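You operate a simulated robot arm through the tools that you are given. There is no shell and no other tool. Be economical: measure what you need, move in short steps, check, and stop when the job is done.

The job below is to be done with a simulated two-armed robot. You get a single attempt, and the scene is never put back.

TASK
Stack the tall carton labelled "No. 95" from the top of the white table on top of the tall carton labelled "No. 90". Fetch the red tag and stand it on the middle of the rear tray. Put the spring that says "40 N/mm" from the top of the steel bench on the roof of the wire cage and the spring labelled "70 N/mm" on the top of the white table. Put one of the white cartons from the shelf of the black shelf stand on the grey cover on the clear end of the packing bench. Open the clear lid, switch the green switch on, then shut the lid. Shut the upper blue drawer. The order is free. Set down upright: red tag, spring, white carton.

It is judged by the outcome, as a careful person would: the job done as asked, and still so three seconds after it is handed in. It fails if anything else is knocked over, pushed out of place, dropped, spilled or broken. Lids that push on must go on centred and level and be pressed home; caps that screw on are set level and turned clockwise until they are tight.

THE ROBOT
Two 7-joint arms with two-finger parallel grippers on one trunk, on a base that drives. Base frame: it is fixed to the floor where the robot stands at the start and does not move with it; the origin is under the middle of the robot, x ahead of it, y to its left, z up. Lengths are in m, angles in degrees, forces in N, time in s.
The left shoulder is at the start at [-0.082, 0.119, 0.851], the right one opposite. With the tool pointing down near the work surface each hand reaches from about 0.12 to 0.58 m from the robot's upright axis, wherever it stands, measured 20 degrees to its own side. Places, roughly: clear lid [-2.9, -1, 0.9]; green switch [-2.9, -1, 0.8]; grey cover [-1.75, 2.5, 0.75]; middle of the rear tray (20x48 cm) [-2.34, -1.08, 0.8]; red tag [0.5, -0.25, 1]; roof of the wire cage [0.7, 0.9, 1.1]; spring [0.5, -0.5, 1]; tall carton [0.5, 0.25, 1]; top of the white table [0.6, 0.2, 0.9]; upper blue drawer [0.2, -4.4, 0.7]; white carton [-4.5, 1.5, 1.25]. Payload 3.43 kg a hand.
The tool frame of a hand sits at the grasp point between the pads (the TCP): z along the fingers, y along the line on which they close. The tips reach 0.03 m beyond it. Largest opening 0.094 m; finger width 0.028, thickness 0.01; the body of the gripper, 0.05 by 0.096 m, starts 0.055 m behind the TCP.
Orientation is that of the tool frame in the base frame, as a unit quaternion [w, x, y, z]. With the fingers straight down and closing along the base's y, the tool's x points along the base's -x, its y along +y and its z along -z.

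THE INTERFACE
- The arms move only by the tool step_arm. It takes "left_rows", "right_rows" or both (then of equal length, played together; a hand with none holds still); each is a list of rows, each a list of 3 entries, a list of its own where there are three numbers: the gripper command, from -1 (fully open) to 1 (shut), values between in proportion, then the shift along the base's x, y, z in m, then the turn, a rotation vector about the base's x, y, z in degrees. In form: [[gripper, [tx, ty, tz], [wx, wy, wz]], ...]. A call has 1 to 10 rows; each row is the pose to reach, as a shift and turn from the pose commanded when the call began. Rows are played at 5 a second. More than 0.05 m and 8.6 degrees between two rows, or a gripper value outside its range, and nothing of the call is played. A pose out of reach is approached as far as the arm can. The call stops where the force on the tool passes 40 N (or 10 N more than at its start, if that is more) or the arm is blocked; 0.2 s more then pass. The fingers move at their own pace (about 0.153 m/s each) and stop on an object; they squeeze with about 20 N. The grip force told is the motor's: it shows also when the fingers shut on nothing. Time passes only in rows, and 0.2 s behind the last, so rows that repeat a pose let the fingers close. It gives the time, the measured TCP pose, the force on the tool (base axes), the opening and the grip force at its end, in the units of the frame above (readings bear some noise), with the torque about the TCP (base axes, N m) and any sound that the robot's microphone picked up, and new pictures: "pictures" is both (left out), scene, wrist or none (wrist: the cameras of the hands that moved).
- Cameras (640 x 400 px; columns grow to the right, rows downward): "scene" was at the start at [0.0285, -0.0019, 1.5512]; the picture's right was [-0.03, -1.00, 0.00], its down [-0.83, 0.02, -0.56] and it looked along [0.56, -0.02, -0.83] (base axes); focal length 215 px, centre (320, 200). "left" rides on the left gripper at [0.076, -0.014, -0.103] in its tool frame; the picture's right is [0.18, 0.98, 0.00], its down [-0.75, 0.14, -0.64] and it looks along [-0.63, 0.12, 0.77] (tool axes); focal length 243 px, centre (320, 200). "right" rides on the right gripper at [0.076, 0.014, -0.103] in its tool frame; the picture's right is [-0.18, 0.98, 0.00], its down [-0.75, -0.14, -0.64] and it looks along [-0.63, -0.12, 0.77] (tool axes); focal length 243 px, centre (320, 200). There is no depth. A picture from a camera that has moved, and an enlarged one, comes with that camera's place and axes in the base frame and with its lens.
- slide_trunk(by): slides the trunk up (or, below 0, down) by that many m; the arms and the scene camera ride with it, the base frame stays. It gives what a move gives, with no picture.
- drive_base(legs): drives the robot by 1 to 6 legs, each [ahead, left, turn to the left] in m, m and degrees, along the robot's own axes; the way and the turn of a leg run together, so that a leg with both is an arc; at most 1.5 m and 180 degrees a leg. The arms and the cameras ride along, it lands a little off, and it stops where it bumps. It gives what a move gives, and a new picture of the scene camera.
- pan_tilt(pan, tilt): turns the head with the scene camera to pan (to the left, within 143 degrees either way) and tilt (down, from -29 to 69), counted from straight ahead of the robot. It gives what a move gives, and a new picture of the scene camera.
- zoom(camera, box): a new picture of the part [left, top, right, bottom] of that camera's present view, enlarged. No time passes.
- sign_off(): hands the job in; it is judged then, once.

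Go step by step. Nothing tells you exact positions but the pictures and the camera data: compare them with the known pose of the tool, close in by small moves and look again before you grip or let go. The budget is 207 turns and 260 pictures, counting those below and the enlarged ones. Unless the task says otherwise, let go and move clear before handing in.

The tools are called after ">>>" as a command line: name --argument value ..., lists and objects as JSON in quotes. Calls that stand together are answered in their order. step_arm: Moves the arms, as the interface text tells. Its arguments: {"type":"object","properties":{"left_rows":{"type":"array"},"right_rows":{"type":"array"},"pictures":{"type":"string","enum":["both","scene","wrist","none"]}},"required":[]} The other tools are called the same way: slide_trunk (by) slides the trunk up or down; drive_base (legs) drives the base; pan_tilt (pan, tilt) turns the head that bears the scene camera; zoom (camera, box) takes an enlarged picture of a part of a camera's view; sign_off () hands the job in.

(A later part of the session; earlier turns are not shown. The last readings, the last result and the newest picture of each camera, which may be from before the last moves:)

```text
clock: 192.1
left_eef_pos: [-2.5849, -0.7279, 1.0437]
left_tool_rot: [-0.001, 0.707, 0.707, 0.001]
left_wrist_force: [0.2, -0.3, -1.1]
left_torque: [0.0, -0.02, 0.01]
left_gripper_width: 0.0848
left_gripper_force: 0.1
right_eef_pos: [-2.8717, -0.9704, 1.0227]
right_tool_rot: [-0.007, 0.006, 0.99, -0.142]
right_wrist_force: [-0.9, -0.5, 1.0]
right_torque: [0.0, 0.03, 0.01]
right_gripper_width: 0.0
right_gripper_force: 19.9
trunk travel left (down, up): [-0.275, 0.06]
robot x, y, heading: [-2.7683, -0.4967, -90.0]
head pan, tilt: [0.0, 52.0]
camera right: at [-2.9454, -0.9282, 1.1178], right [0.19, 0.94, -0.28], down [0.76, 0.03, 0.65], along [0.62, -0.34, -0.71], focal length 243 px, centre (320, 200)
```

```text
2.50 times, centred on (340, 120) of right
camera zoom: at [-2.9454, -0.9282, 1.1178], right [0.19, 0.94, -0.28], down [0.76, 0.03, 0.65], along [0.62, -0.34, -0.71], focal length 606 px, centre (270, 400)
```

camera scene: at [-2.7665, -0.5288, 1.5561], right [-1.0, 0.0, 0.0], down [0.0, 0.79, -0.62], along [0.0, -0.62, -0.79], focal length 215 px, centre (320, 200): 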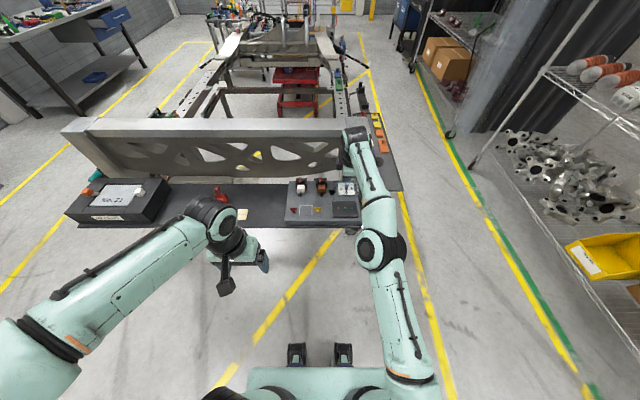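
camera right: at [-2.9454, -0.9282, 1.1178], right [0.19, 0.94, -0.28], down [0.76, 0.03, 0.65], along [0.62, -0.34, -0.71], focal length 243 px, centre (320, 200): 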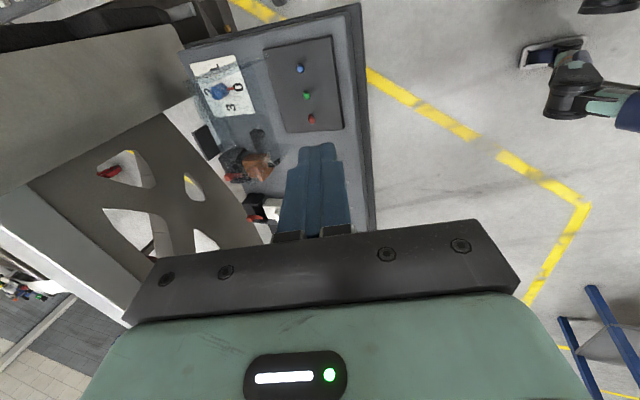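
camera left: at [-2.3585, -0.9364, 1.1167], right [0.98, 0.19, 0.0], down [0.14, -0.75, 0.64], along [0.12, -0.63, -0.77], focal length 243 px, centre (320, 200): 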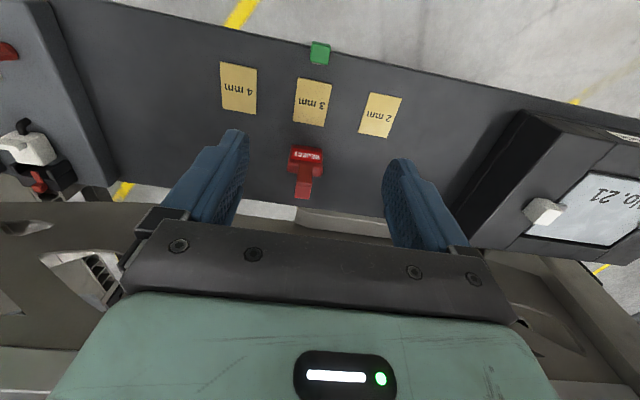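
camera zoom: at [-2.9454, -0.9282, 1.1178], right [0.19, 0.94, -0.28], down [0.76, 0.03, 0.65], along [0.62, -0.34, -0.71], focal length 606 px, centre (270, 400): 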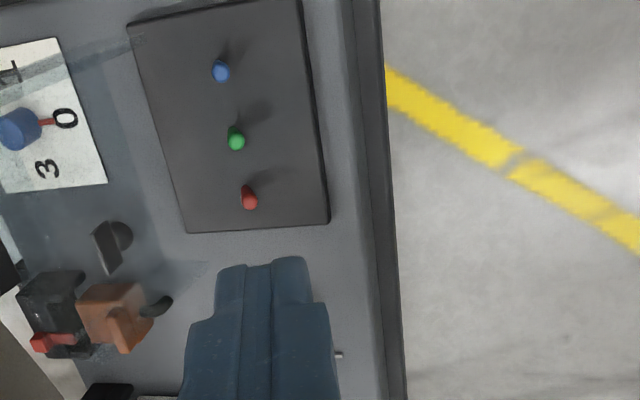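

>>> step_arm --right_rows '[[1, [0.002, -0.01, -0.04], [0, 0, 0]], [1, [0.002, -0.02, -0.08], [0, 0, 0]], [1, [0.002, -0.026, -0.115], [0, 0, 0]], [1, [0.002, -0.026, -0.135], [0, 0, 0]]]' --pictures "wrist"

>>> zoom --camera "right" --box '[240, 60, 400, 190]'

>>> zoom --camera "scene" --box '[340, 175, 385, 225]'

```text
clock: 193.1
left_eef_pos: [-2.585, -0.7276, 1.0439]
left_tool_rot: [-0.001, 0.707, 0.707, 0.001]
left_wrist_force: [-0.2, 0.4, -0.3]
left_torque: [0.02, 0.0, 0.01]
left_gripper_width: 0.0847
left_gripper_force: 0.0
right_eef_pos: [-2.8698, -0.9971, 0.8884]
right_tool_rot: [-0.008, 0.004, 0.99, -0.141]
right_wrist_force: [-0.1, 0.4, -0.3]
right_torque: [0.0, 0.0, 0.01]
right_gripper_width: 0.0002
right_gripper_force: 20.0
trunk travel left (down, up): [-0.275, 0.06]
robot x, y, heading: [-2.7701, -0.4989, -90.0]
head pan, tilt: [0.0, 52.0]
camera right: at [-2.9434, -0.9538, 0.9852], right [0.19, 0.94, -0.28], down [0.76, 0.03, 0.64], along [0.62, -0.33, -0.71], focal length 243 px, centre (320, 200)
```

right: 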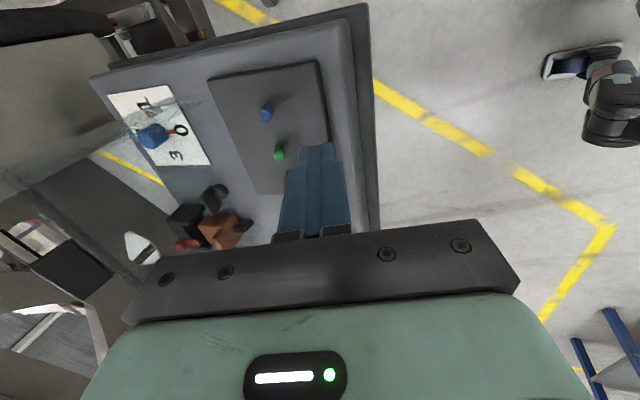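

```text
3.08 times, centred on (320, 125) of right
camera zoom: at [-2.9434, -0.9538, 0.9852], right [0.19, 0.94, -0.28], down [0.76, 0.03, 0.64], along [0.62, -0.33, -0.71], focal length 746 px, centre (320, 431)
```

zoom: 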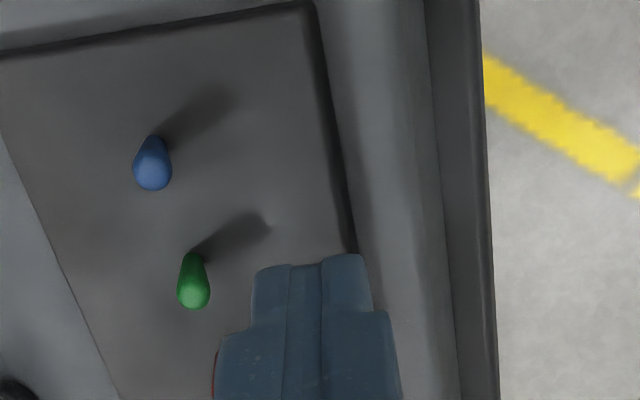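

```text
8.00 times, centred on (362, 200) of scene
camera zoom: at [-2.7665, -0.5293, 1.5563], right [-1.0, 0.0, 0.0], down [0.0, 0.79, -0.62], along [0.0, -0.62, -0.79], focal length 1723 px, centre (-20, 200)
```

zoom: 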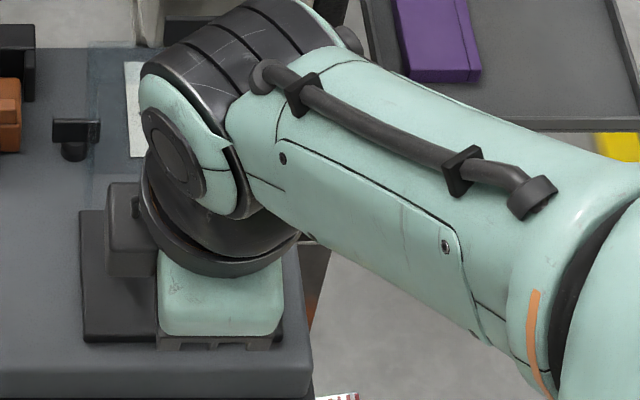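

Aligned in x. I'll lower 6 mm and push the green lever away from me.

>>> step_arm --right_rows '[[1, [-0.001, 0, -0.006], [0, 0, 0]], [1, [-0.001, -0.01, -0.006], [0, 0, 0]], [1, [-0.001, -0.02, -0.006], [0, 0, 0]], [1, [-0.001, -0.03, -0.006], [0, 0, 0]], [1, [-0.001, -0.038, -0.006], [0, 0, 0]], [1, [-0.001, -0.038, -0.006], [0, 0, 0]]]' --pictures "wrist"

>>> zoom --camera "right" --box '[240, 60, 400, 190]'

```text
clock: 194.5
left_eef_pos: [-2.5841, -0.7272, 1.0431]
left_tool_rot: [-0.001, 0.707, 0.707, 0.001]
left_wrist_force: [0.2, -0.1, 0.0]
left_torque: [-0.01, 0.01, -0.01]
left_gripper_width: 0.0844
left_gripper_force: 0.0
right_eef_pos: [-2.8709, -1.0323, 0.8817]
right_tool_rot: [-0.009, 0.006, 0.99, -0.139]
right_wrist_force: [-0.9, -0.2, -0.5]
right_torque: [0.01, -0.01, -0.02]
right_gripper_width: 0.0
right_gripper_force: 20.2
trunk travel left (down, up): [-0.275, 0.06]
robot x, y, heading: [-2.7703, -0.4987, -90.0]
head pan, tilt: [0.0, 52.0]
camera right: at [-2.9449, -0.9908, 0.9779], right [0.19, 0.94, -0.27], down [0.76, 0.03, 0.64], along [0.62, -0.33, -0.71], focal length 243 px, centre (320, 200)
```

right: 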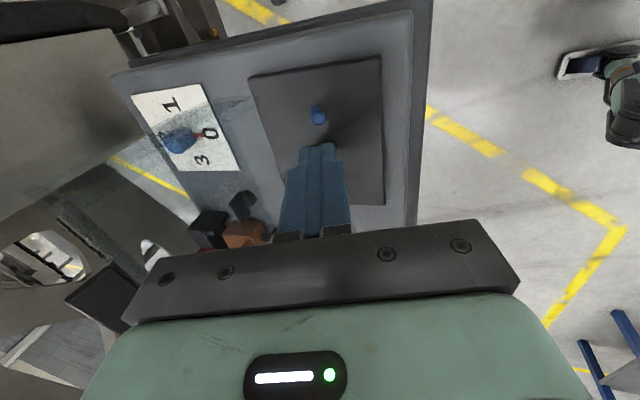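

```text
3.08 times, centred on (320, 125) of right
camera zoom: at [-2.9449, -0.9908, 0.9779], right [0.19, 0.94, -0.27], down [0.76, 0.03, 0.64], along [0.62, -0.33, -0.71], focal length 746 px, centre (320, 431)
```

zoom: 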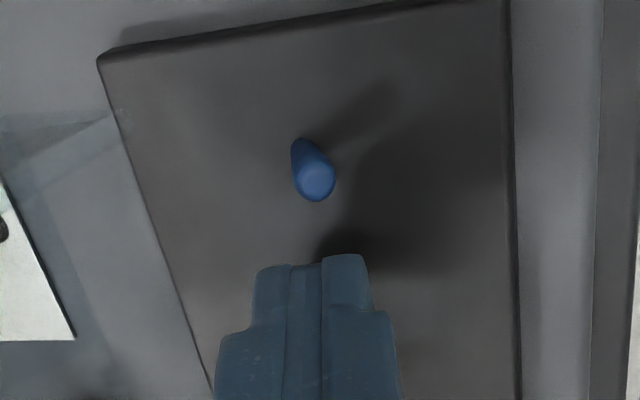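

>>> step_arm --right_rows '[[1, [0, 0.015, 0.005], [0, 0, 0]], [1, [0, 0.035, 0.02], [0, 0, 0]], [1, [0, 0.04, 0.05], [0, 0, 0]]]' --pictures "wrist"

>>> zoom --camera "right" --box '[240, 60, 400, 190]'

```text
clock: 195.3
left_eef_pos: [-2.5851, -0.7281, 1.0453]
left_tool_rot: [-0.001, 0.707, 0.707, 0.001]
left_wrist_force: [-0.1, 0.0, 0.1]
left_torque: [0.01, -0.01, 0.02]
left_gripper_width: 0.0842
left_gripper_force: 0.0
right_eef_pos: [-2.8718, -0.9928, 0.9339]
right_tool_rot: [-0.008, 0.006, 0.99, -0.141]
right_wrist_force: [-0.2, -0.2, 0.1]
right_torque: [0.03, -0.02, 0.0]
right_gripper_width: 0.0
right_gripper_force: 20.0
trunk travel left (down, up): [-0.275, 0.06]
robot x, y, heading: [-2.7628, -0.5, -90.1]
head pan, tilt: [0.0, 52.0]
camera right: at [-2.946, -0.9511, 1.0305], right [0.19, 0.94, -0.28], down [0.76, 0.03, 0.64], along [0.62, -0.34, -0.71], focal length 243 px, centre (320, 200)
```

right: 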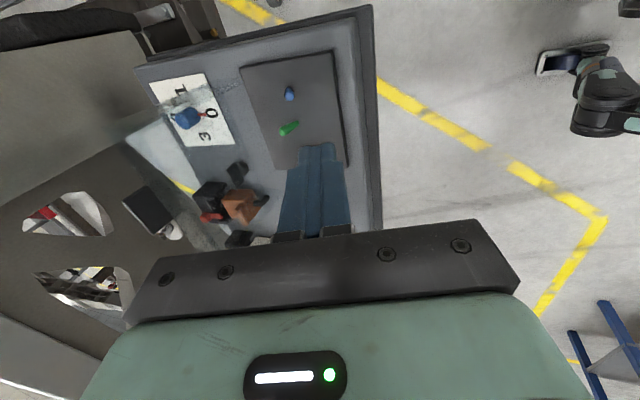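

```text
3.08 times, centred on (320, 125) of right
camera zoom: at [-2.946, -0.9511, 1.0305], right [0.19, 0.94, -0.28], down [0.76, 0.03, 0.64], along [0.62, -0.34, -0.71], focal length 746 px, centre (320, 431)
```

zoom: 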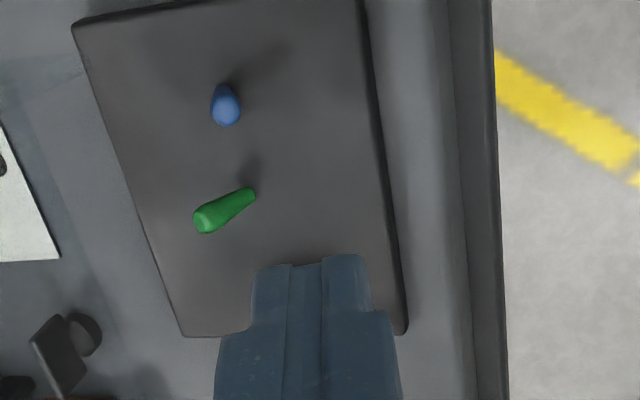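

The green lever has flipped away, so it is on, and blue is unchanged. To shut the lid gently I'll straddle its top tab with open fingers; first I rise and drive slightly closer.

>>> step_arm --right_rows '[[1, [0, 0.01, 0.04], [0, 0, 0]], [1, [0, 0.01, 0.08], [0, 0, 0]], [0.1, [0, 0.01, 0.11], [0, 0, 0]], [0.1, [0.0, 0.01, 0.11], [0, 0, 0]]]' --pictures "none"

>>> drive_base --legs '[[0.05, 0, 0]]'

>>> zoom --camera "scene" --box '[330, 140, 390, 210]'

>>> zoom --camera "right" --box '[120, 20, 440, 230]'

```text
clock: 196.3
left_eef_pos: [-2.5848, -0.7286, 1.0448]
left_tool_rot: [-0.001, 0.707, 0.707, 0.001]
left_wrist_force: [-0.3, 0.6, 0.5]
left_torque: [-0.01, -0.02, -0.02]
left_gripper_width: 0.0844
left_gripper_force: 0.1
right_eef_pos: [-2.8731, -0.9841, 1.0414]
right_tool_rot: [-0.009, 0.005, 0.99, -0.139]
right_wrist_force: [-0.1, 0.7, 0.6]
right_torque: [-0.01, -0.03, -0.01]
right_gripper_width: 0.0423
right_gripper_force: 0.0
trunk travel left (down, up): [-0.275, 0.06]
robot x, y, heading: [-2.7665, -0.4966, -89.8]
head pan, tilt: [0.0, 52.0]
```

```text
clock: 197.2
left_eef_pos: [-2.5853, -0.7756, 1.0446]
left_tool_rot: [-0.001, 0.708, 0.707, 0.001]
left_wrist_force: [-0.4, 0.5, 0.2]
left_torque: [-0.01, -0.01, -0.02]
left_gripper_width: 0.0846
left_gripper_force: 0.0
right_eef_pos: [-2.8746, -1.0325, 1.0416]
right_tool_rot: [-0.008, 0.006, 0.99, -0.139]
right_wrist_force: [-0.5, -1.4, 0.0]
right_torque: [0.02, -0.04, 0.02]
right_gripper_width: 0.0422
right_gripper_force: 0.1
trunk travel left (down, up): [-0.275, 0.06]
robot x, y, heading: [-2.7698, -0.5487, -90.1]
head pan, tilt: [0.0, 52.0]
camera scene: at [-2.7665, -0.5784, 1.5562], right [-1.0, 0.0, 0.0], down [0.0, 0.79, -0.62], along [0.0, -0.62, -0.79], focal length 215 px, centre (320, 200)
```

scene: 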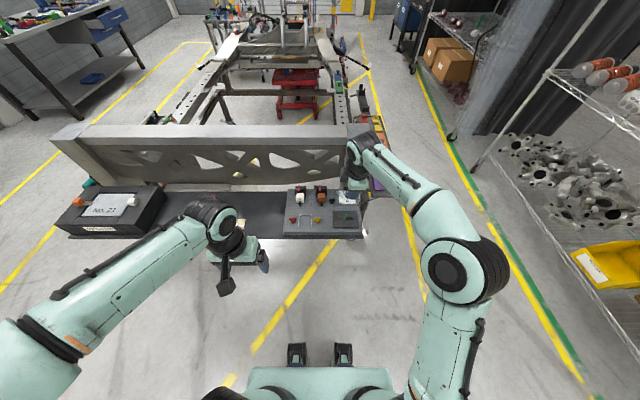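

```text
5.71 times, centred on (360, 175) of scene
camera zoom: at [-2.7665, -0.5784, 1.5562], right [-1.0, 0.0, 0.0], down [0.0, 0.79, -0.62], along [0.0, -0.62, -0.79], focal length 1231 px, centre (91, 343)
```

zoom: 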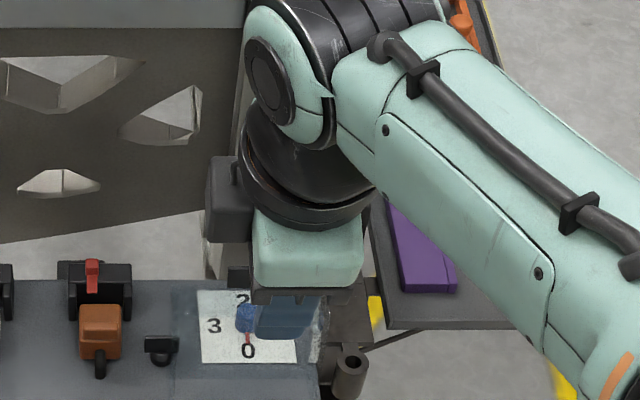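

```text
1.90 times, centred on (280, 125) of right
camera zoom: at [-2.9472, -0.9902, 1.1372], right [0.19, 0.94, -0.28], down [0.76, 0.03, 0.64], along [0.62, -0.33, -0.71], focal length 462 px, centre (396, 343)
```

zoom: 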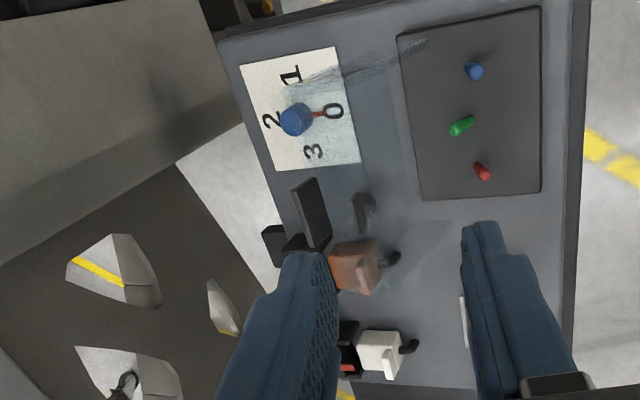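

The tab is at y≈-1.0985, z≈0.958. I'll move over it and lower so it sits between the fingers.

>>> step_arm --right_rows '[[0.1, [0.003, -0.03, 0], [0, 0, 0]], [0.1, [0.005, -0.061, 0], [0, 0, 0]], [0.1, [0.005, -0.061, -0.03], [0, 0, 0]], [0.1, [0.005, -0.061, -0.05], [0, 0, 0]], [0.1, [0.005, -0.061, -0.066], [0, 0, 0]]]' --pictures "wrist"

>>> zoom --camera "right" --box '[120, 20, 440, 230]'

```text
clock: 198.4
left_eef_pos: [-2.586, -0.7757, 1.0445]
left_tool_rot: [-0.001, 0.708, 0.706, 0.0]
left_wrist_force: [0.2, -0.3, -0.3]
left_torque: [-0.02, -0.01, 0.01]
left_gripper_width: 0.0845
left_gripper_force: 0.1
right_eef_pos: [-2.8699, -1.0947, 0.9915]
right_tool_rot: [-0.005, 0.009, 0.988, -0.153]
right_wrist_force: [-1.6, 5.3, 15.6]
right_torque: [0.51, -0.16, 0.08]
right_gripper_width: 0.0419
right_gripper_force: 0.0
trunk travel left (down, up): [-0.275, 0.06]
robot x, y, heading: [-2.7638, -0.5468, -90.0]
head pan, tilt: [0.0, 52.0]
stopped in row 5 (right hand): the force on the tool passed its limit at 50 N (the readings are from after the stop); the commanded pose is now the measured one
camera right: at [-2.944, -1.0483, 1.0866], right [0.2, 0.93, -0.3], down [0.76, 0.05, 0.65], along [0.62, -0.36, -0.7], focal length 243 px, centre (320, 200)
```

right: 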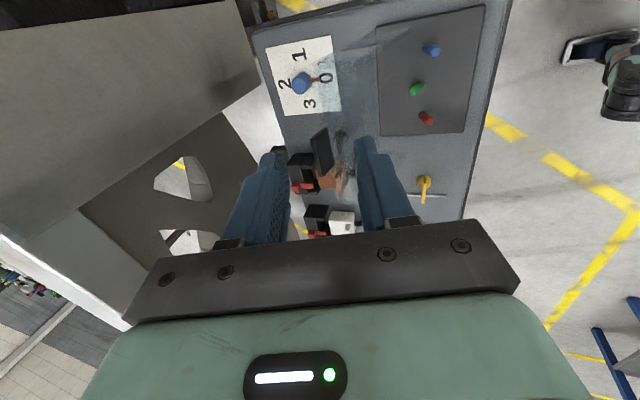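

```text
1.90 times, centred on (280, 125) of right
camera zoom: at [-2.944, -1.0483, 1.0866], right [0.2, 0.93, -0.3], down [0.76, 0.05, 0.65], along [0.62, -0.36, -0.7], focal length 462 px, centre (396, 343)
```

zoom: 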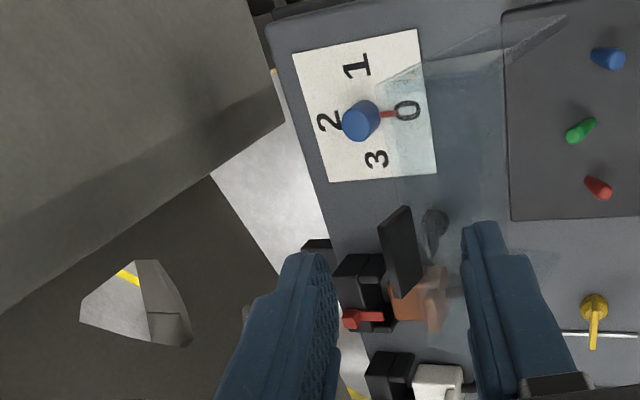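

The front fingertip landed on the upright lid's edge because of my hand's tilt. I'll rise 2 cm, make the hand vertical with a narrower gap, and look again.

>>> step_arm --right_rows '[[0.1, [0, 0, 0.02], [0, 0, 0]], [0.4, [0, -0.003, 0.025], [8, 0, 0]], [0.4, [0, -0.006, 0.025], [16, 0, 0]], [0.4, [0, -0.008, 0.025], [20, 0, 0]]]' --pictures "wrist"

>>> zoom --camera "right" --box '[200, 40, 440, 230]'

```text
clock: 199.4
left_eef_pos: [-2.5845, -0.7763, 1.0454]
left_tool_rot: [-0.002, 0.707, 0.707, 0.001]
left_wrist_force: [-0.1, -0.4, -0.7]
left_torque: [0.0, 0.05, -0.01]
left_gripper_width: 0.0846
left_gripper_force: 0.1
right_eef_pos: [-2.8766, -1.0642, 1.0057]
right_tool_rot: [-0.007, 0.006, 1.0, 0.013]
right_wrist_force: [0.4, -0.1, 0.2]
right_torque: [0.01, -0.06, 0.01]
right_gripper_width: 0.0282
right_gripper_force: 0.2
right hand out of reach, approached as far as the arm can: row 3, 4
trunk travel left (down, up): [-0.275, 0.06]
robot x, y, heading: [-2.7638, -0.5465, -90.0]
head pan, tilt: [0.0, 52.0]
camera right: at [-2.9511, -1.0525, 1.11], right [0.2, 0.98, 0.02], down [0.76, -0.17, 0.63], along [0.62, -0.11, -0.78], focal length 243 px, centre (320, 200)
```

right: 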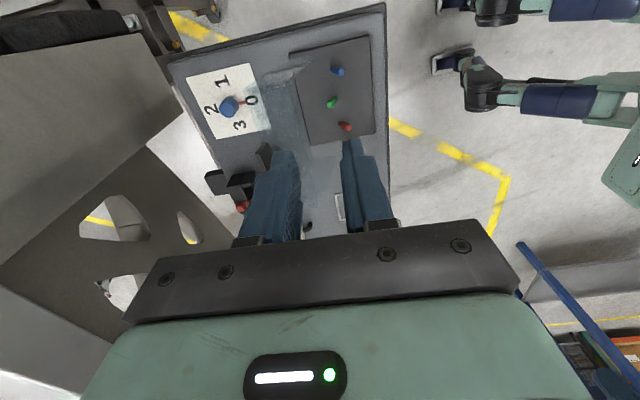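

```text
2.11 times, centred on (320, 135) of right
camera zoom: at [-2.9511, -1.0525, 1.11], right [0.2, 0.98, 0.02], down [0.76, -0.17, 0.63], along [0.62, -0.11, -0.78], focal length 511 px, centre (320, 337)
```

zoom: 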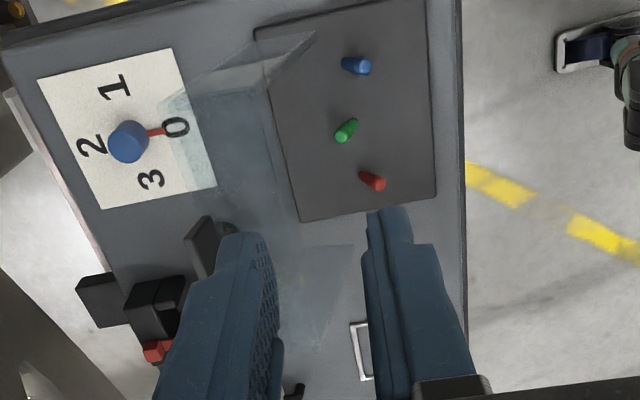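

Reach again limits me; I'll raise a little and drive 6 cm closer, then position over the tab.

>>> step_arm --right_rows '[[0.4, [0, 0.03, 0.015], [0, 0, 0]], [0.4, [0, 0.05, 0.03], [0, 0, 0]]]' --pictures "none"

>>> drive_base --legs '[[0.07, 0, 0]]'

>>> zoom --camera "right" --box '[200, 40, 440, 230]'

```text
clock: 200.0
left_eef_pos: [-2.5848, -0.7768, 1.0453]
left_tool_rot: [-0.002, 0.708, 0.706, 0.0]
left_wrist_force: [0.7, -0.1, -0.1]
left_torque: [-0.04, 0.0, 0.02]
left_gripper_width: 0.0848
left_gripper_force: 0.0
right_eef_pos: [-2.8791, -1.0129, 1.0365]
right_tool_rot: [-0.007, 0.007, 1.0, 0.024]
right_wrist_force: [-0.5, 0.1, -0.8]
right_torque: [0.01, 0.01, 0.0]
right_gripper_width: 0.0283
right_gripper_force: 0.0
trunk travel left (down, up): [-0.275, 0.06]
robot x, y, heading: [-2.7674, -0.5463, -89.7]
head pan, tilt: [0.0, 52.0]
```

```text
clock: 201.1
left_eef_pos: [-2.5851, -0.8463, 1.0451]
left_tool_rot: [-0.001, 0.707, 0.707, 0.001]
left_wrist_force: [0.3, 0.4, -0.7]
left_torque: [0.01, 0.02, -0.01]
left_gripper_width: 0.0847
left_gripper_force: 0.1
right_eef_pos: [-2.8785, -1.0834, 1.0358]
right_tool_rot: [-0.007, 0.006, 1.0, 0.024]
right_wrist_force: [0.6, 0.4, -0.4]
right_torque: [0.01, -0.01, 0.02]
right_gripper_width: 0.0281
right_gripper_force: 0.1
trunk travel left (down, up): [-0.275, 0.06]
robot x, y, heading: [-2.7712, -0.6185, -90.0]
head pan, tilt: [0.0, 52.0]
camera scene: at [-2.7665, -0.6488, 1.5562], right [-1.0, 0.0, 0.0], down [0.0, 0.79, -0.62], along [0.0, -0.62, -0.79], focal length 215 px, centre (320, 200)
```

scene: 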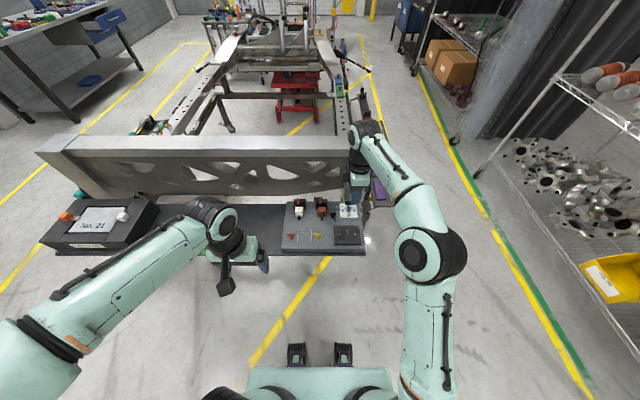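

```text
2.11 times, centred on (320, 135) of right
camera zoom: at [-2.9529, -1.0739, 1.1403], right [0.2, 0.98, 0.04], down [0.76, -0.18, 0.62], along [0.62, -0.09, -0.78], focal length 511 px, centre (320, 337)
```

zoom: 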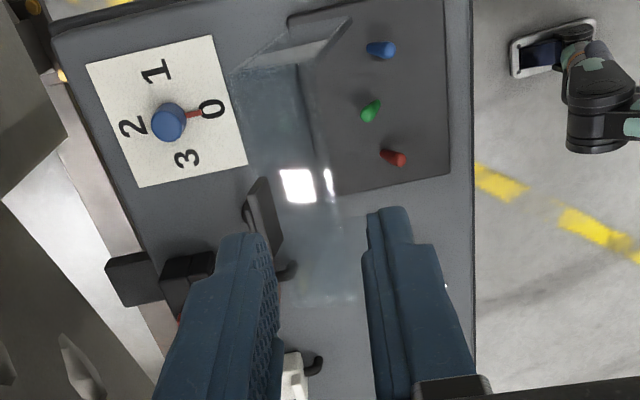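

>>> step_arm --right_rows '[[0.3, [0.005, -0.012, 0], [0, 0, 0]], [0.3, [0.01, -0.02, -0.01], [0, 0, 0]], [0.3, [0.01, -0.02, -0.03], [0, 0, 0]], [0.3, [0.01, -0.02, -0.042], [0, 0, 0]], [0.3, [0.01, -0.02, -0.046], [0, 0, 0]]]' --pictures "wrist"

>>> zoom --camera "right" --box '[200, 40, 440, 230]'

```text
clock: 202.3
left_eef_pos: [-2.5841, -0.8472, 1.045]
left_tool_rot: [-0.001, 0.707, 0.708, 0.001]
left_wrist_force: [-0.3, 1.0, 0.1]
left_torque: [0.03, 0.0, -0.03]
left_gripper_width: 0.0846
left_gripper_force: 0.0
right_eef_pos: [-2.867, -1.1028, 0.9884]
right_tool_rot: [-0.007, 0.007, 1.0, 0.023]
right_wrist_force: [0.0, 0.0, 0.9]
right_torque: [0.01, 0.02, -0.01]
right_gripper_width: 0.0331
right_gripper_force: 0.0
trunk travel left (down, up): [-0.275, 0.06]
robot x, y, heading: [-2.7661, -0.6158, -90.1]
head pan, tilt: [0.0, 52.0]
camera right: at [-2.9424, -1.093, 1.0936], right [0.2, 0.98, 0.04], down [0.76, -0.18, 0.62], along [0.62, -0.09, -0.78], focal length 243 px, centre (320, 200)
```

right: 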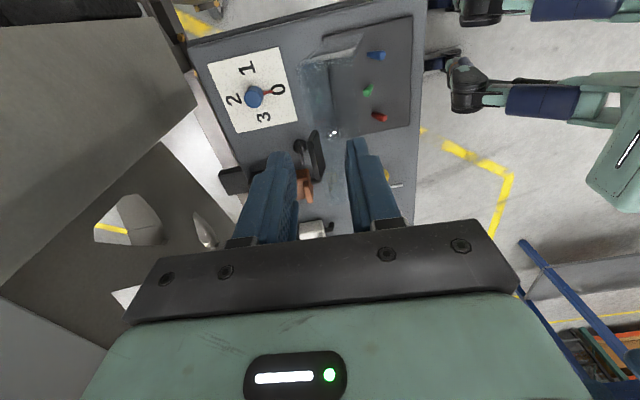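

```text
2.11 times, centred on (320, 135) of right
camera zoom: at [-2.9424, -1.093, 1.0936], right [0.2, 0.98, 0.04], down [0.76, -0.18, 0.62], along [0.62, -0.09, -0.78], focal length 511 px, centre (320, 337)
```

zoom: 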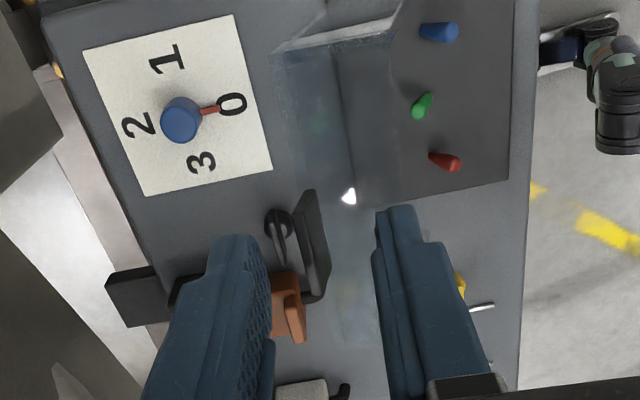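

>>> step_arm --right_rows '[[0.3, [0, 0, -0.003], [0, 0, 0]], [0.3, [0, 0, -0.006], [0, 0, 0]], [0.3, [0, 0, -0.009], [0, 0, 0]]]' --pictures "none"

```text
clock: 203.1
left_eef_pos: [-2.5849, -0.8458, 1.045]
left_tool_rot: [-0.001, 0.707, 0.707, 0.001]
left_wrist_force: [-0.3, -0.8, 0.4]
left_torque: [0.02, -0.01, -0.02]
left_gripper_width: 0.0844
left_gripper_force: 0.0
right_eef_pos: [-2.8687, -1.1019, 0.9841]
right_tool_rot: [-0.006, 0.006, 1.0, 0.022]
right_wrist_force: [0.5, 1.5, 15.4]
right_torque: [0.48, -0.13, -0.01]
right_gripper_width: 0.0345
right_gripper_force: 0.8
trunk travel left (down, up): [-0.275, 0.06]
robot x, y, heading: [-2.7686, -0.617, -89.9]
head pan, tilt: [0.0, 52.0]
```

The front finger touches the lid's edge at tips 0.954, so the tab sits between the tips. I'll ease up and close on the tab.

>>> step_arm --right_rows '[[0.3, [0, 0, 0.005], [0, 0, 0]], [0.7, [0, 0, 0.005], [0, 0, 0]], [1, [0, 0, 0.005], [0, 0, 0]], [1, [0, 0, 0.005], [0, 0, 0]]]' --pictures "wrist"

>>> zoom --camera "right" --box '[200, 40, 440, 230]'

```text
clock: 204.1
left_eef_pos: [-2.5856, -0.8469, 1.0441]
left_tool_rot: [-0.001, 0.707, 0.707, 0.001]
left_wrist_force: [-1.0, 0.4, -0.2]
left_torque: [-0.01, -0.03, -0.03]
left_gripper_width: 0.0847
left_gripper_force: 0.0
right_eef_pos: [-2.8695, -1.1004, 0.9854]
right_tool_rot: [-0.009, 0.005, 1.0, 0.025]
right_wrist_force: [-2.2, 5.8, -5.8]
right_torque: [0.53, 0.1, 0.71]
right_gripper_width: 0.0047
right_gripper_force: 39.0
trunk travel left (down, up): [-0.275, 0.06]
robot x, y, heading: [-2.7665, -0.6155, -90.0]
head pan, tilt: [0.0, 52.0]
camera right: at [-2.9441, -1.0919, 1.0904], right [0.19, 0.98, 0.05], down [0.76, -0.18, 0.62], along [0.62, -0.09, -0.78], focal length 243 px, centre (320, 200)
```

right: 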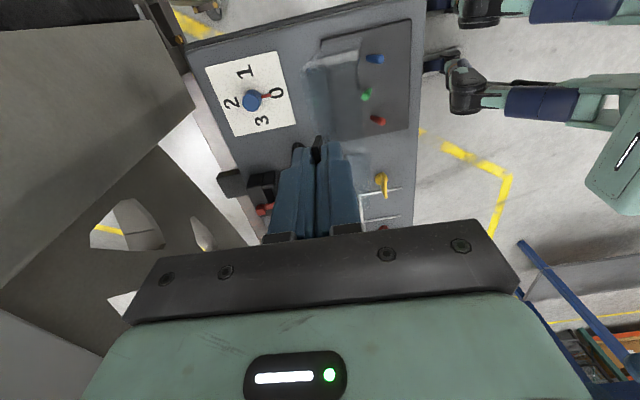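

```text
2.11 times, centred on (320, 135) of right
camera zoom: at [-2.9441, -1.0919, 1.0904], right [0.19, 0.98, 0.05], down [0.76, -0.18, 0.62], along [0.62, -0.09, -0.78], focal length 511 px, centre (320, 337)
```

zoom: 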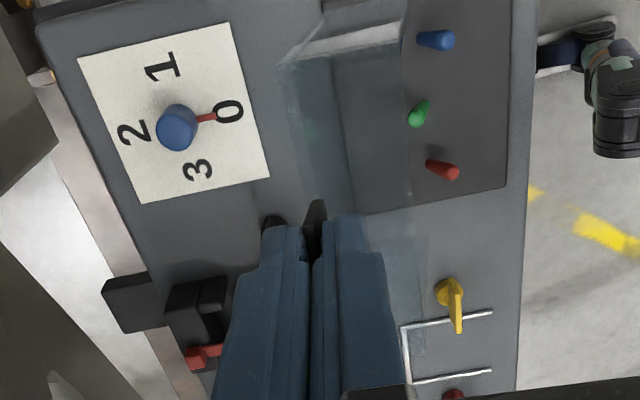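

Clamped (4.7 mm). I'll swing the lid forward about its hinge, rotating the hand along.

>>> step_arm --right_rows '[[1, [0, 0.0088, 0], [-4, 0, 0]], [1, [0, 0.0176, -0.0005], [-8, 0, 0]], [1, [0, 0.0263, -0.0018], [-12, 0, 0]], [1, [0, 0.0349, -0.0035], [-16, 0, 0]], [1, [0, 0.0434, -0.006], [-20, 0, 0]], [1, [0, 0.0517, -0.0089], [-24, 0, 0]], [1, [0, 0.0675, -0.0165], [-32, 0, 0]], [1, [0, 0.0822, -0.0263], [-40, 0, 0]]]' --pictures "both"

```text
clock: 205.9
left_eef_pos: [-2.5844, -0.842, 1.0453]
left_tool_rot: [0.0, 0.708, 0.707, 0.0]
left_wrist_force: [1.2, -0.3, -0.8]
left_torque: [0.02, 0.02, -0.01]
left_gripper_width: 0.0845
left_gripper_force: 0.1
right_eef_pos: [-2.8671, -1.0184, 0.9593]
right_tool_rot: [-0.005, 0.006, 0.947, -0.32]
right_wrist_force: [-1.1, 23.5, 19.7]
right_torque: [0.71, 0.63, 0.12]
right_gripper_width: 0.0044
right_gripper_force: 38.8
trunk travel left (down, up): [-0.275, 0.06]
robot x, y, heading: [-2.768, -0.616, -89.9]
head pan, tilt: [0.0, 52.0]
camera scene: at [-2.7662, -0.6428, 1.5561], right [-1.0, 0.0, 0.0], down [0.0, 0.79, -0.62], along [0.0, -0.62, -0.79], focal length 215 px, centre (320, 200)
camera right: at [-2.943, -0.9438, 1.0332], right [0.19, 0.78, -0.6], down [0.76, 0.27, 0.59], along [0.62, -0.57, -0.54], focal length 243 px, centre (320, 200)
```

scene: 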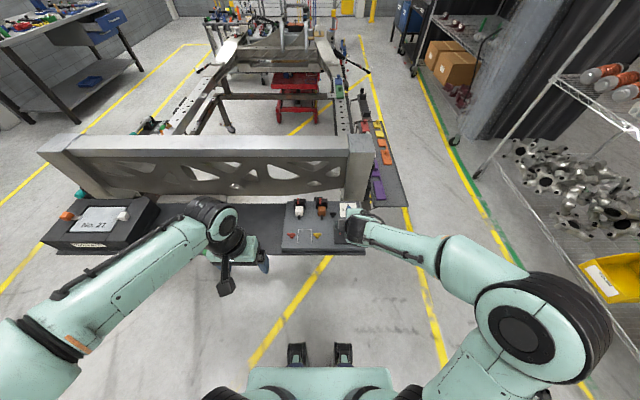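
right: 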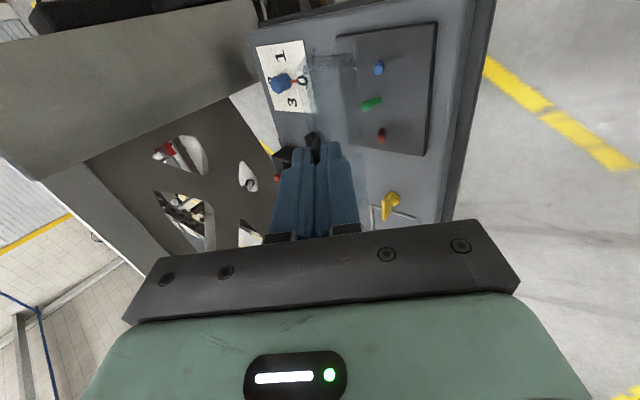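

It moves well, slightly compressed toward the hinge. I'll continue with a small outward correction.

>>> step_arm --right_rows '[[1, [0, 0.0025, 0.003], [0, 0, 0]], [1, [0, 0.0095, -0.0032], [-4, 0, 0]], [1, [0, 0.0161, -0.009], [-8, 0, 0]], [1, [0, 0.022, -0.016], [-12, 0, 0]], [1, [0, 0.0278, -0.0229], [-16, 0, 0]], [1, [0, 0.0328, -0.0305], [-20, 0, 0]], [1, [0, 0.0375, -0.0382], [-24, 0, 0]], [1, [0, 0.0415, -0.046], [-28, 0, 0]], [1, [0, 0.0449, -0.0548], [-32, 0, 0]]]' --pictures "both"

>>> zoom --camera "right" --box '[240, 20, 480, 220]'

```text
clock: 207.9
left_eef_pos: [-2.5855, -0.8438, 1.0451]
left_tool_rot: [0.0, 0.708, 0.706, -0.001]
left_wrist_force: [-0.3, 0.8, 0.2]
left_torque: [0.01, 0.0, 0.0]
left_gripper_width: 0.0845
left_gripper_force: 0.1
right_eef_pos: [-2.867, -0.979, 0.9056]
right_tool_rot: [-0.003, 0.009, 0.822, -0.57]
right_wrist_force: [-6.2, 25.8, 9.7]
right_torque: [-0.17, 0.71, 0.43]
right_gripper_width: 0.0036
right_gripper_force: 38.4
right hand out of reach, approached as far as the arm can: row 9
trunk travel left (down, up): [-0.275, 0.06]
robot x, y, heading: [-2.7677, -0.6172, -90.1]
head pan, tilt: [0.0, 52.0]
camera scene: at [-2.7673, -0.6431, 1.5564], right [-1.0, 0.0, 0.0], down [0.0, 0.79, -0.62], along [0.0, -0.62, -0.79], focal length 215 px, centre (320, 200)
camera right: at [-2.942, -0.8761, 0.9276], right [0.2, 0.34, -0.92], down [0.76, 0.54, 0.36], along [0.62, -0.77, -0.16], focal length 243 px, centre (320, 200)
```

scene: 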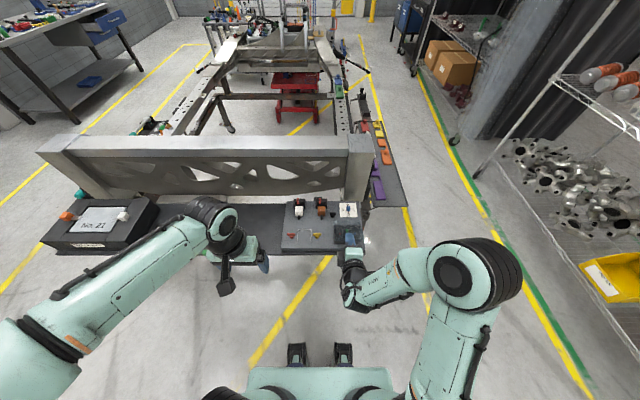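
right: 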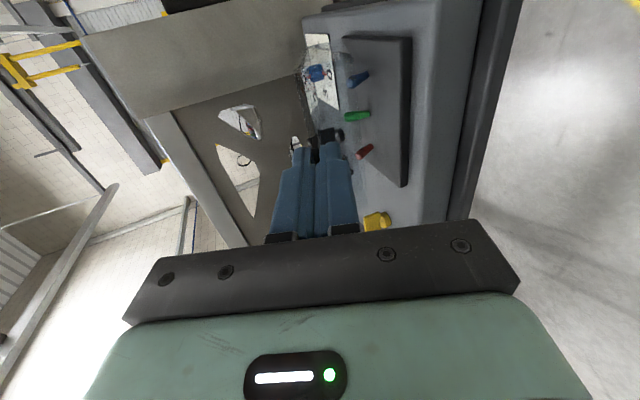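

```text
2.00 times, centred on (360, 120) of right
camera zoom: at [-2.942, -0.8761, 0.9276], right [0.2, 0.34, -0.92], down [0.76, 0.54, 0.36], along [0.62, -0.77, -0.16], focal length 485 px, centre (240, 360)
```

zoom: 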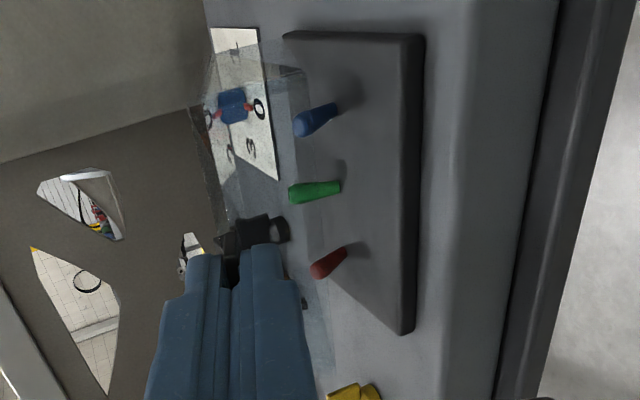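

The lid is nearly down, about 3 cm to go, and my arm is at its limit. I'll loosen the fingers, let it rest on the lower one, and lower it the rest of the way.

>>> step_arm --right_rows '[[0.6, [0, 0.004, 0], [0, 0, 0]], [0.6, [0, 0.006, -0.006], [0, 0, 0]], [0.6, [0, 0.007, -0.014], [0, 0, 0]], [0.6, [0, 0.008, -0.022], [0, 0, 0]], [0.6, [0, 0.009, -0.03], [0, 0, 0]], [0.6, [0, 0.01, -0.036], [0, 0, 0]]]' --pictures "wrist"

>>> zoom --camera "right" --box '[240, 20, 480, 220]'

>>> zoom --camera "scene" --box '[320, 190, 390, 260]'

```text
clock: 209.3
left_eef_pos: [-2.5847, -0.8467, 1.0448]
left_tool_rot: [-0.001, 0.707, 0.707, 0.001]
left_wrist_force: [0.0, 0.6, -0.2]
left_torque: [0.01, 0.05, 0.03]
left_gripper_width: 0.0843
left_gripper_force: 0.0
right_eef_pos: [-2.864, -0.9767, 0.8682]
right_tool_rot: [-0.002, 0.009, 0.821, -0.571]
right_wrist_force: [-0.5, -2.0, 7.6]
right_torque: [-0.26, 0.12, 0.06]
right_gripper_width: 0.0229
right_gripper_force: 3.5
right hand out of reach, approached as far as the arm can: row 1, 2, 3, 4, 5, 6
trunk travel left (down, up): [-0.275, 0.06]
robot x, y, heading: [-2.7688, -0.6214, -90.3]
head pan, tilt: [0.0, 52.0]
camera right: at [-2.9382, -0.8743, 0.8914], right [0.2, 0.34, -0.92], down [0.76, 0.54, 0.36], along [0.62, -0.77, -0.15], focal length 243 px, centre (320, 200)
```

right: 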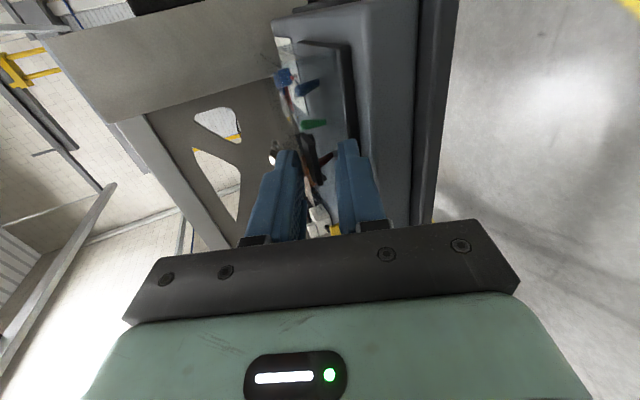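

```text
2.00 times, centred on (360, 120) of right
camera zoom: at [-2.9382, -0.8743, 0.8914], right [0.2, 0.34, -0.92], down [0.76, 0.54, 0.36], along [0.62, -0.77, -0.15], focal length 485 px, centre (240, 360)
```

zoom: 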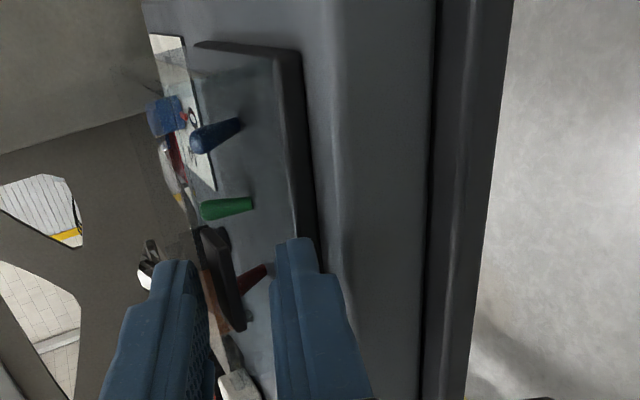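

```text
5.71 times, centred on (355, 225) of scene
camera zoom: at [-2.7663, -0.6476, 1.5564], right [-1.0, 0.0, 0.0], down [0.0, 0.79, -0.62], along [0.0, -0.62, -0.79], focal length 1231 px, centre (120, 57)
```

zoom: 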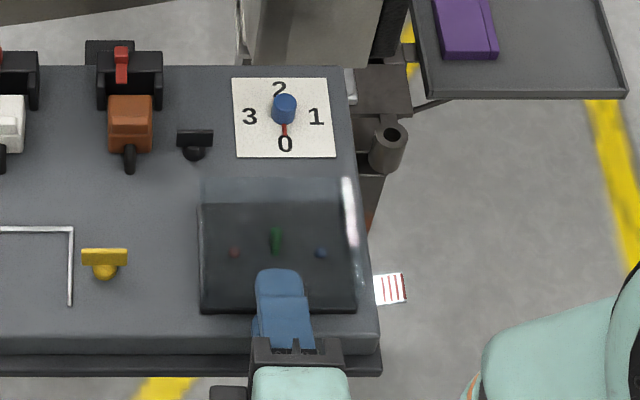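

The lid appears shut, with the tab between my fingers. I'll withdraw straight back by driving, then look.

>>> drive_base --legs '[[-0.15, 0, 0]]'

>>> zoom --camera "scene" --box '[320, 155, 390, 225]'

>>> zoom --camera "right" --box '[200, 0, 520, 220]'

```text
clock: 210.7
left_eef_pos: [-2.5858, -0.6912, 1.0448]
left_tool_rot: [-0.001, 0.708, 0.707, 0.002]
left_wrist_force: [0.5, 0.3, 0.6]
left_torque: [-0.04, 0.0, -0.02]
left_gripper_width: 0.0849
left_gripper_force: 0.1
right_eef_pos: [-2.8654, -0.8212, 0.8682]
right_tool_rot: [-0.003, 0.009, 0.822, -0.569]
right_wrist_force: [-0.5, -0.1, -0.1]
right_torque: [0.04, 0.01, -0.02]
right_gripper_width: 0.0188
right_gripper_force: 0.0
trunk travel left (down, up): [-0.275, 0.06]
robot x, y, heading: [-2.7682, -0.4627, -90.3]
head pan, tilt: [0.0, 52.0]
camera scene: at [-2.7666, -0.4927, 1.5563], right [-1.0, 0.0, 0.0], down [0.0, 0.79, -0.62], along [0.0, -0.62, -0.79], focal length 215 px, centre (320, 200)
```

scene: 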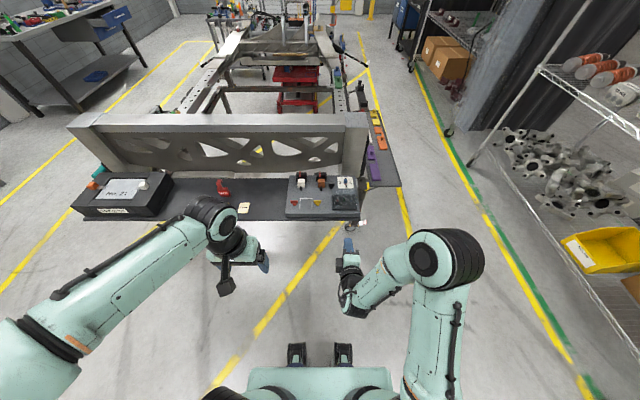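

```text
5.71 times, centred on (355, 190) of scene
camera zoom: at [-2.7666, -0.4927, 1.5563], right [-1.0, 0.0, 0.0], down [0.0, 0.79, -0.62], along [0.0, -0.62, -0.79], focal length 1231 px, centre (120, 257)
```

zoom: 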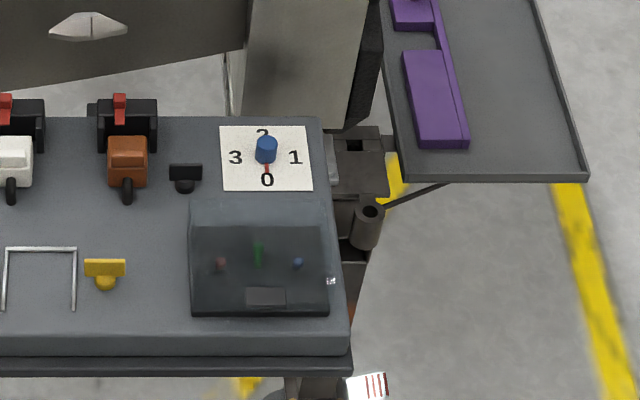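

```text
1.82 times, centred on (360, 110) of right
camera zoom: at [-2.939, -0.7185, 0.8907], right [0.2, 0.34, -0.92], down [0.76, 0.54, 0.36], along [0.62, -0.77, -0.16], focal length 441 px, centre (247, 364)
```

zoom: 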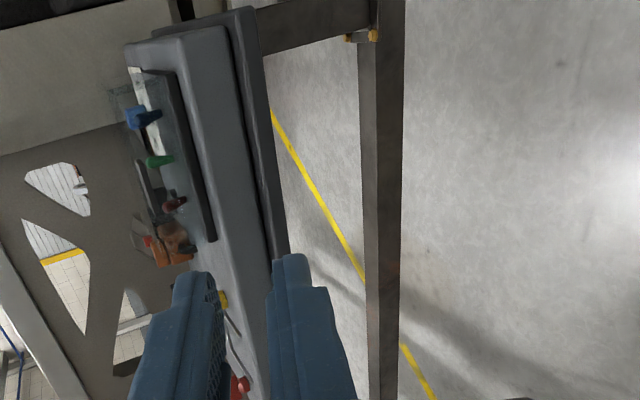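

The lid is shut with green on. I'll bring the right hand back to its normal vertical pose in the open space.

>>> step_arm --right_rows '[[0, [0, 0.02, 0.03], [0, 0, 0]], [0, [0, 0.03, 0.06], [8, 0, 0]], [0, [0, 0.03, 0.09], [16, 0, 0]], [0, [0, 0.03, 0.12], [24, 0, 0]], [0, [0, 0.03, 0.14], [32, 0, 0]], [0, [0, 0.03, 0.16], [40, 0, 0]], [0, [0, 0.03, 0.18], [48, 0, 0]], [0, [0, 0.03, 0.18], [56, 0, 0]], [0, [0, 0.03, 0.18], [64, 0, 0]], [0, [0, 0.03, 0.18], [69, 0, 0]]]' --pictures "none"

>>> step_arm --right_rows '[[-1, [0, 0, 0], [0, 0, -8.5]], [-1, [0, 0, 0], [0, 0, -17]], [-1, [0, 0, 0], [0, 0, -25.5]], [-1, [0, 0, 0], [0, 0, -34]], [-1, [0, 0, 0], [0, 0, -42.5]], [-1, [0, 0, 0], [0, 0, -51]], [-1, [0, 0, 0], [0, 0, -59.5]], [-1, [0, 0, 0], [0, 0, -68]], [-1, [0, 0, 0], [0, 0, -76.5]], [-1, [0, 0, 0], [0, 0, -85]]]' --pictures "none"

>>> pan_tilt --pan 60 --tilt 15

>>> pan_tilt --pan -110 --tilt 10

```text
clock: 212.9
left_eef_pos: [-2.5847, -0.6929, 1.0447]
left_tool_rot: [-0.001, 0.708, 0.707, 0.001]
left_wrist_force: [-0.8, 0.5, 1.3]
left_torque: [-0.01, -0.01, 0.02]
left_gripper_width: 0.0847
left_gripper_force: 0.2
right_eef_pos: [-2.863, -0.7913, 1.0477]
right_tool_rot: [-0.007, 0.006, 1.0, -0.001]
right_wrist_force: [0.7, 0.1, 0.9]
right_torque: [0.04, -0.02, 0.01]
right_gripper_width: 0.0471
right_gripper_force: 0.0
right hand out of reach, approached as far as the arm can: row 1, 2
trunk travel left (down, up): [-0.275, 0.06]
robot x, y, heading: [-2.7709, -0.4607, -90.2]
head pan, tilt: [0.0, 52.0]
```

```text
clock: 215.1
left_eef_pos: [-2.5849, -0.6925, 1.0455]
left_tool_rot: [-0.002, 0.707, 0.707, 0.001]
left_wrist_force: [-0.2, 0.3, 0.4]
left_torque: [0.0, 0.04, 0.0]
left_gripper_width: 0.0847
left_gripper_force: 0.1
right_eef_pos: [-2.8652, -0.7913, 1.0476]
right_tool_rot: [-0.007, 0.681, 0.732, 0.004]
right_wrist_force: [0.3, -0.8, 0.5]
right_torque: [0.04, -0.02, -0.02]
right_gripper_width: 0.0938
right_gripper_force: 0.0
trunk travel left (down, up): [-0.275, 0.06]
robot x, y, heading: [-2.7671, -0.4634, -90.1]
head pan, tilt: [0.0, 52.0]
```

```text
clock: 216.4
left_eef_pos: [-2.5863, -0.6921, 1.0443]
left_tool_rot: [-0.001, 0.707, 0.707, 0.001]
left_wrist_force: [-0.2, 0.0, -0.5]
left_torque: [0.01, 0.01, 0.02]
left_gripper_width: 0.0845
left_gripper_force: 0.1
right_eef_pos: [-2.8645, -0.7907, 1.0481]
right_tool_rot: [-0.008, 0.68, 0.734, 0.003]
right_wrist_force: [0.2, 0.2, 0.1]
right_torque: [0.01, 0.02, 0.02]
right_gripper_width: 0.0938
right_gripper_force: 0.1
trunk travel left (down, up): [-0.275, 0.06]
robot x, y, heading: [-2.7667, -0.4652, -90.0]
head pan, tilt: [60.0, 15.0]
camera scene: at [-2.6857, -0.4652, 1.6126], right [-0.5, -0.87, 0.0], down [-0.22, 0.13, -0.97], along [0.84, -0.48, -0.26], focal length 215 px, centre (320, 200)
```

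scene: 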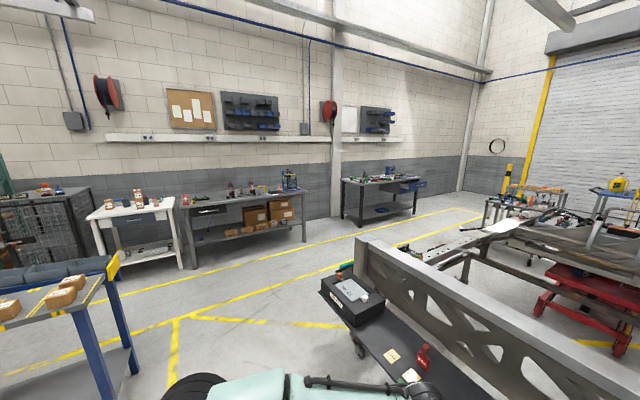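

```text
clock: 218.9
left_eef_pos: [-2.5847, -0.6926, 1.0457]
left_tool_rot: [-0.002, 0.708, 0.706, 0.001]
left_wrist_force: [-1.0, -0.3, 0.5]
left_torque: [-0.01, -0.01, 0.02]
left_gripper_width: 0.0846
left_gripper_force: 0.0
right_eef_pos: [-2.864, -0.7898, 1.0476]
right_tool_rot: [-0.008, 0.679, 0.734, 0.003]
right_wrist_force: [0.2, 0.1, 0.9]
right_torque: [0.01, 0.0, 0.0]
right_gripper_width: 0.0938
right_gripper_force: 0.0
trunk travel left (down, up): [-0.275, 0.06]
robot x, y, heading: [-2.7675, -0.462, -90.1]
head pan, tilt: [-110.0, 10.0]
camera scene: at [-2.8538, -0.3865, 1.6208], right [0.34, 0.94, 0.0], down [0.16, -0.06, -0.98], along [-0.93, 0.34, -0.17], focal length 215 px, centre (320, 200)
```

scene: 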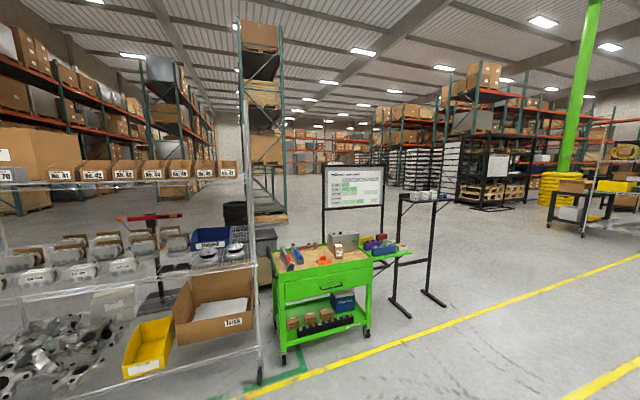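

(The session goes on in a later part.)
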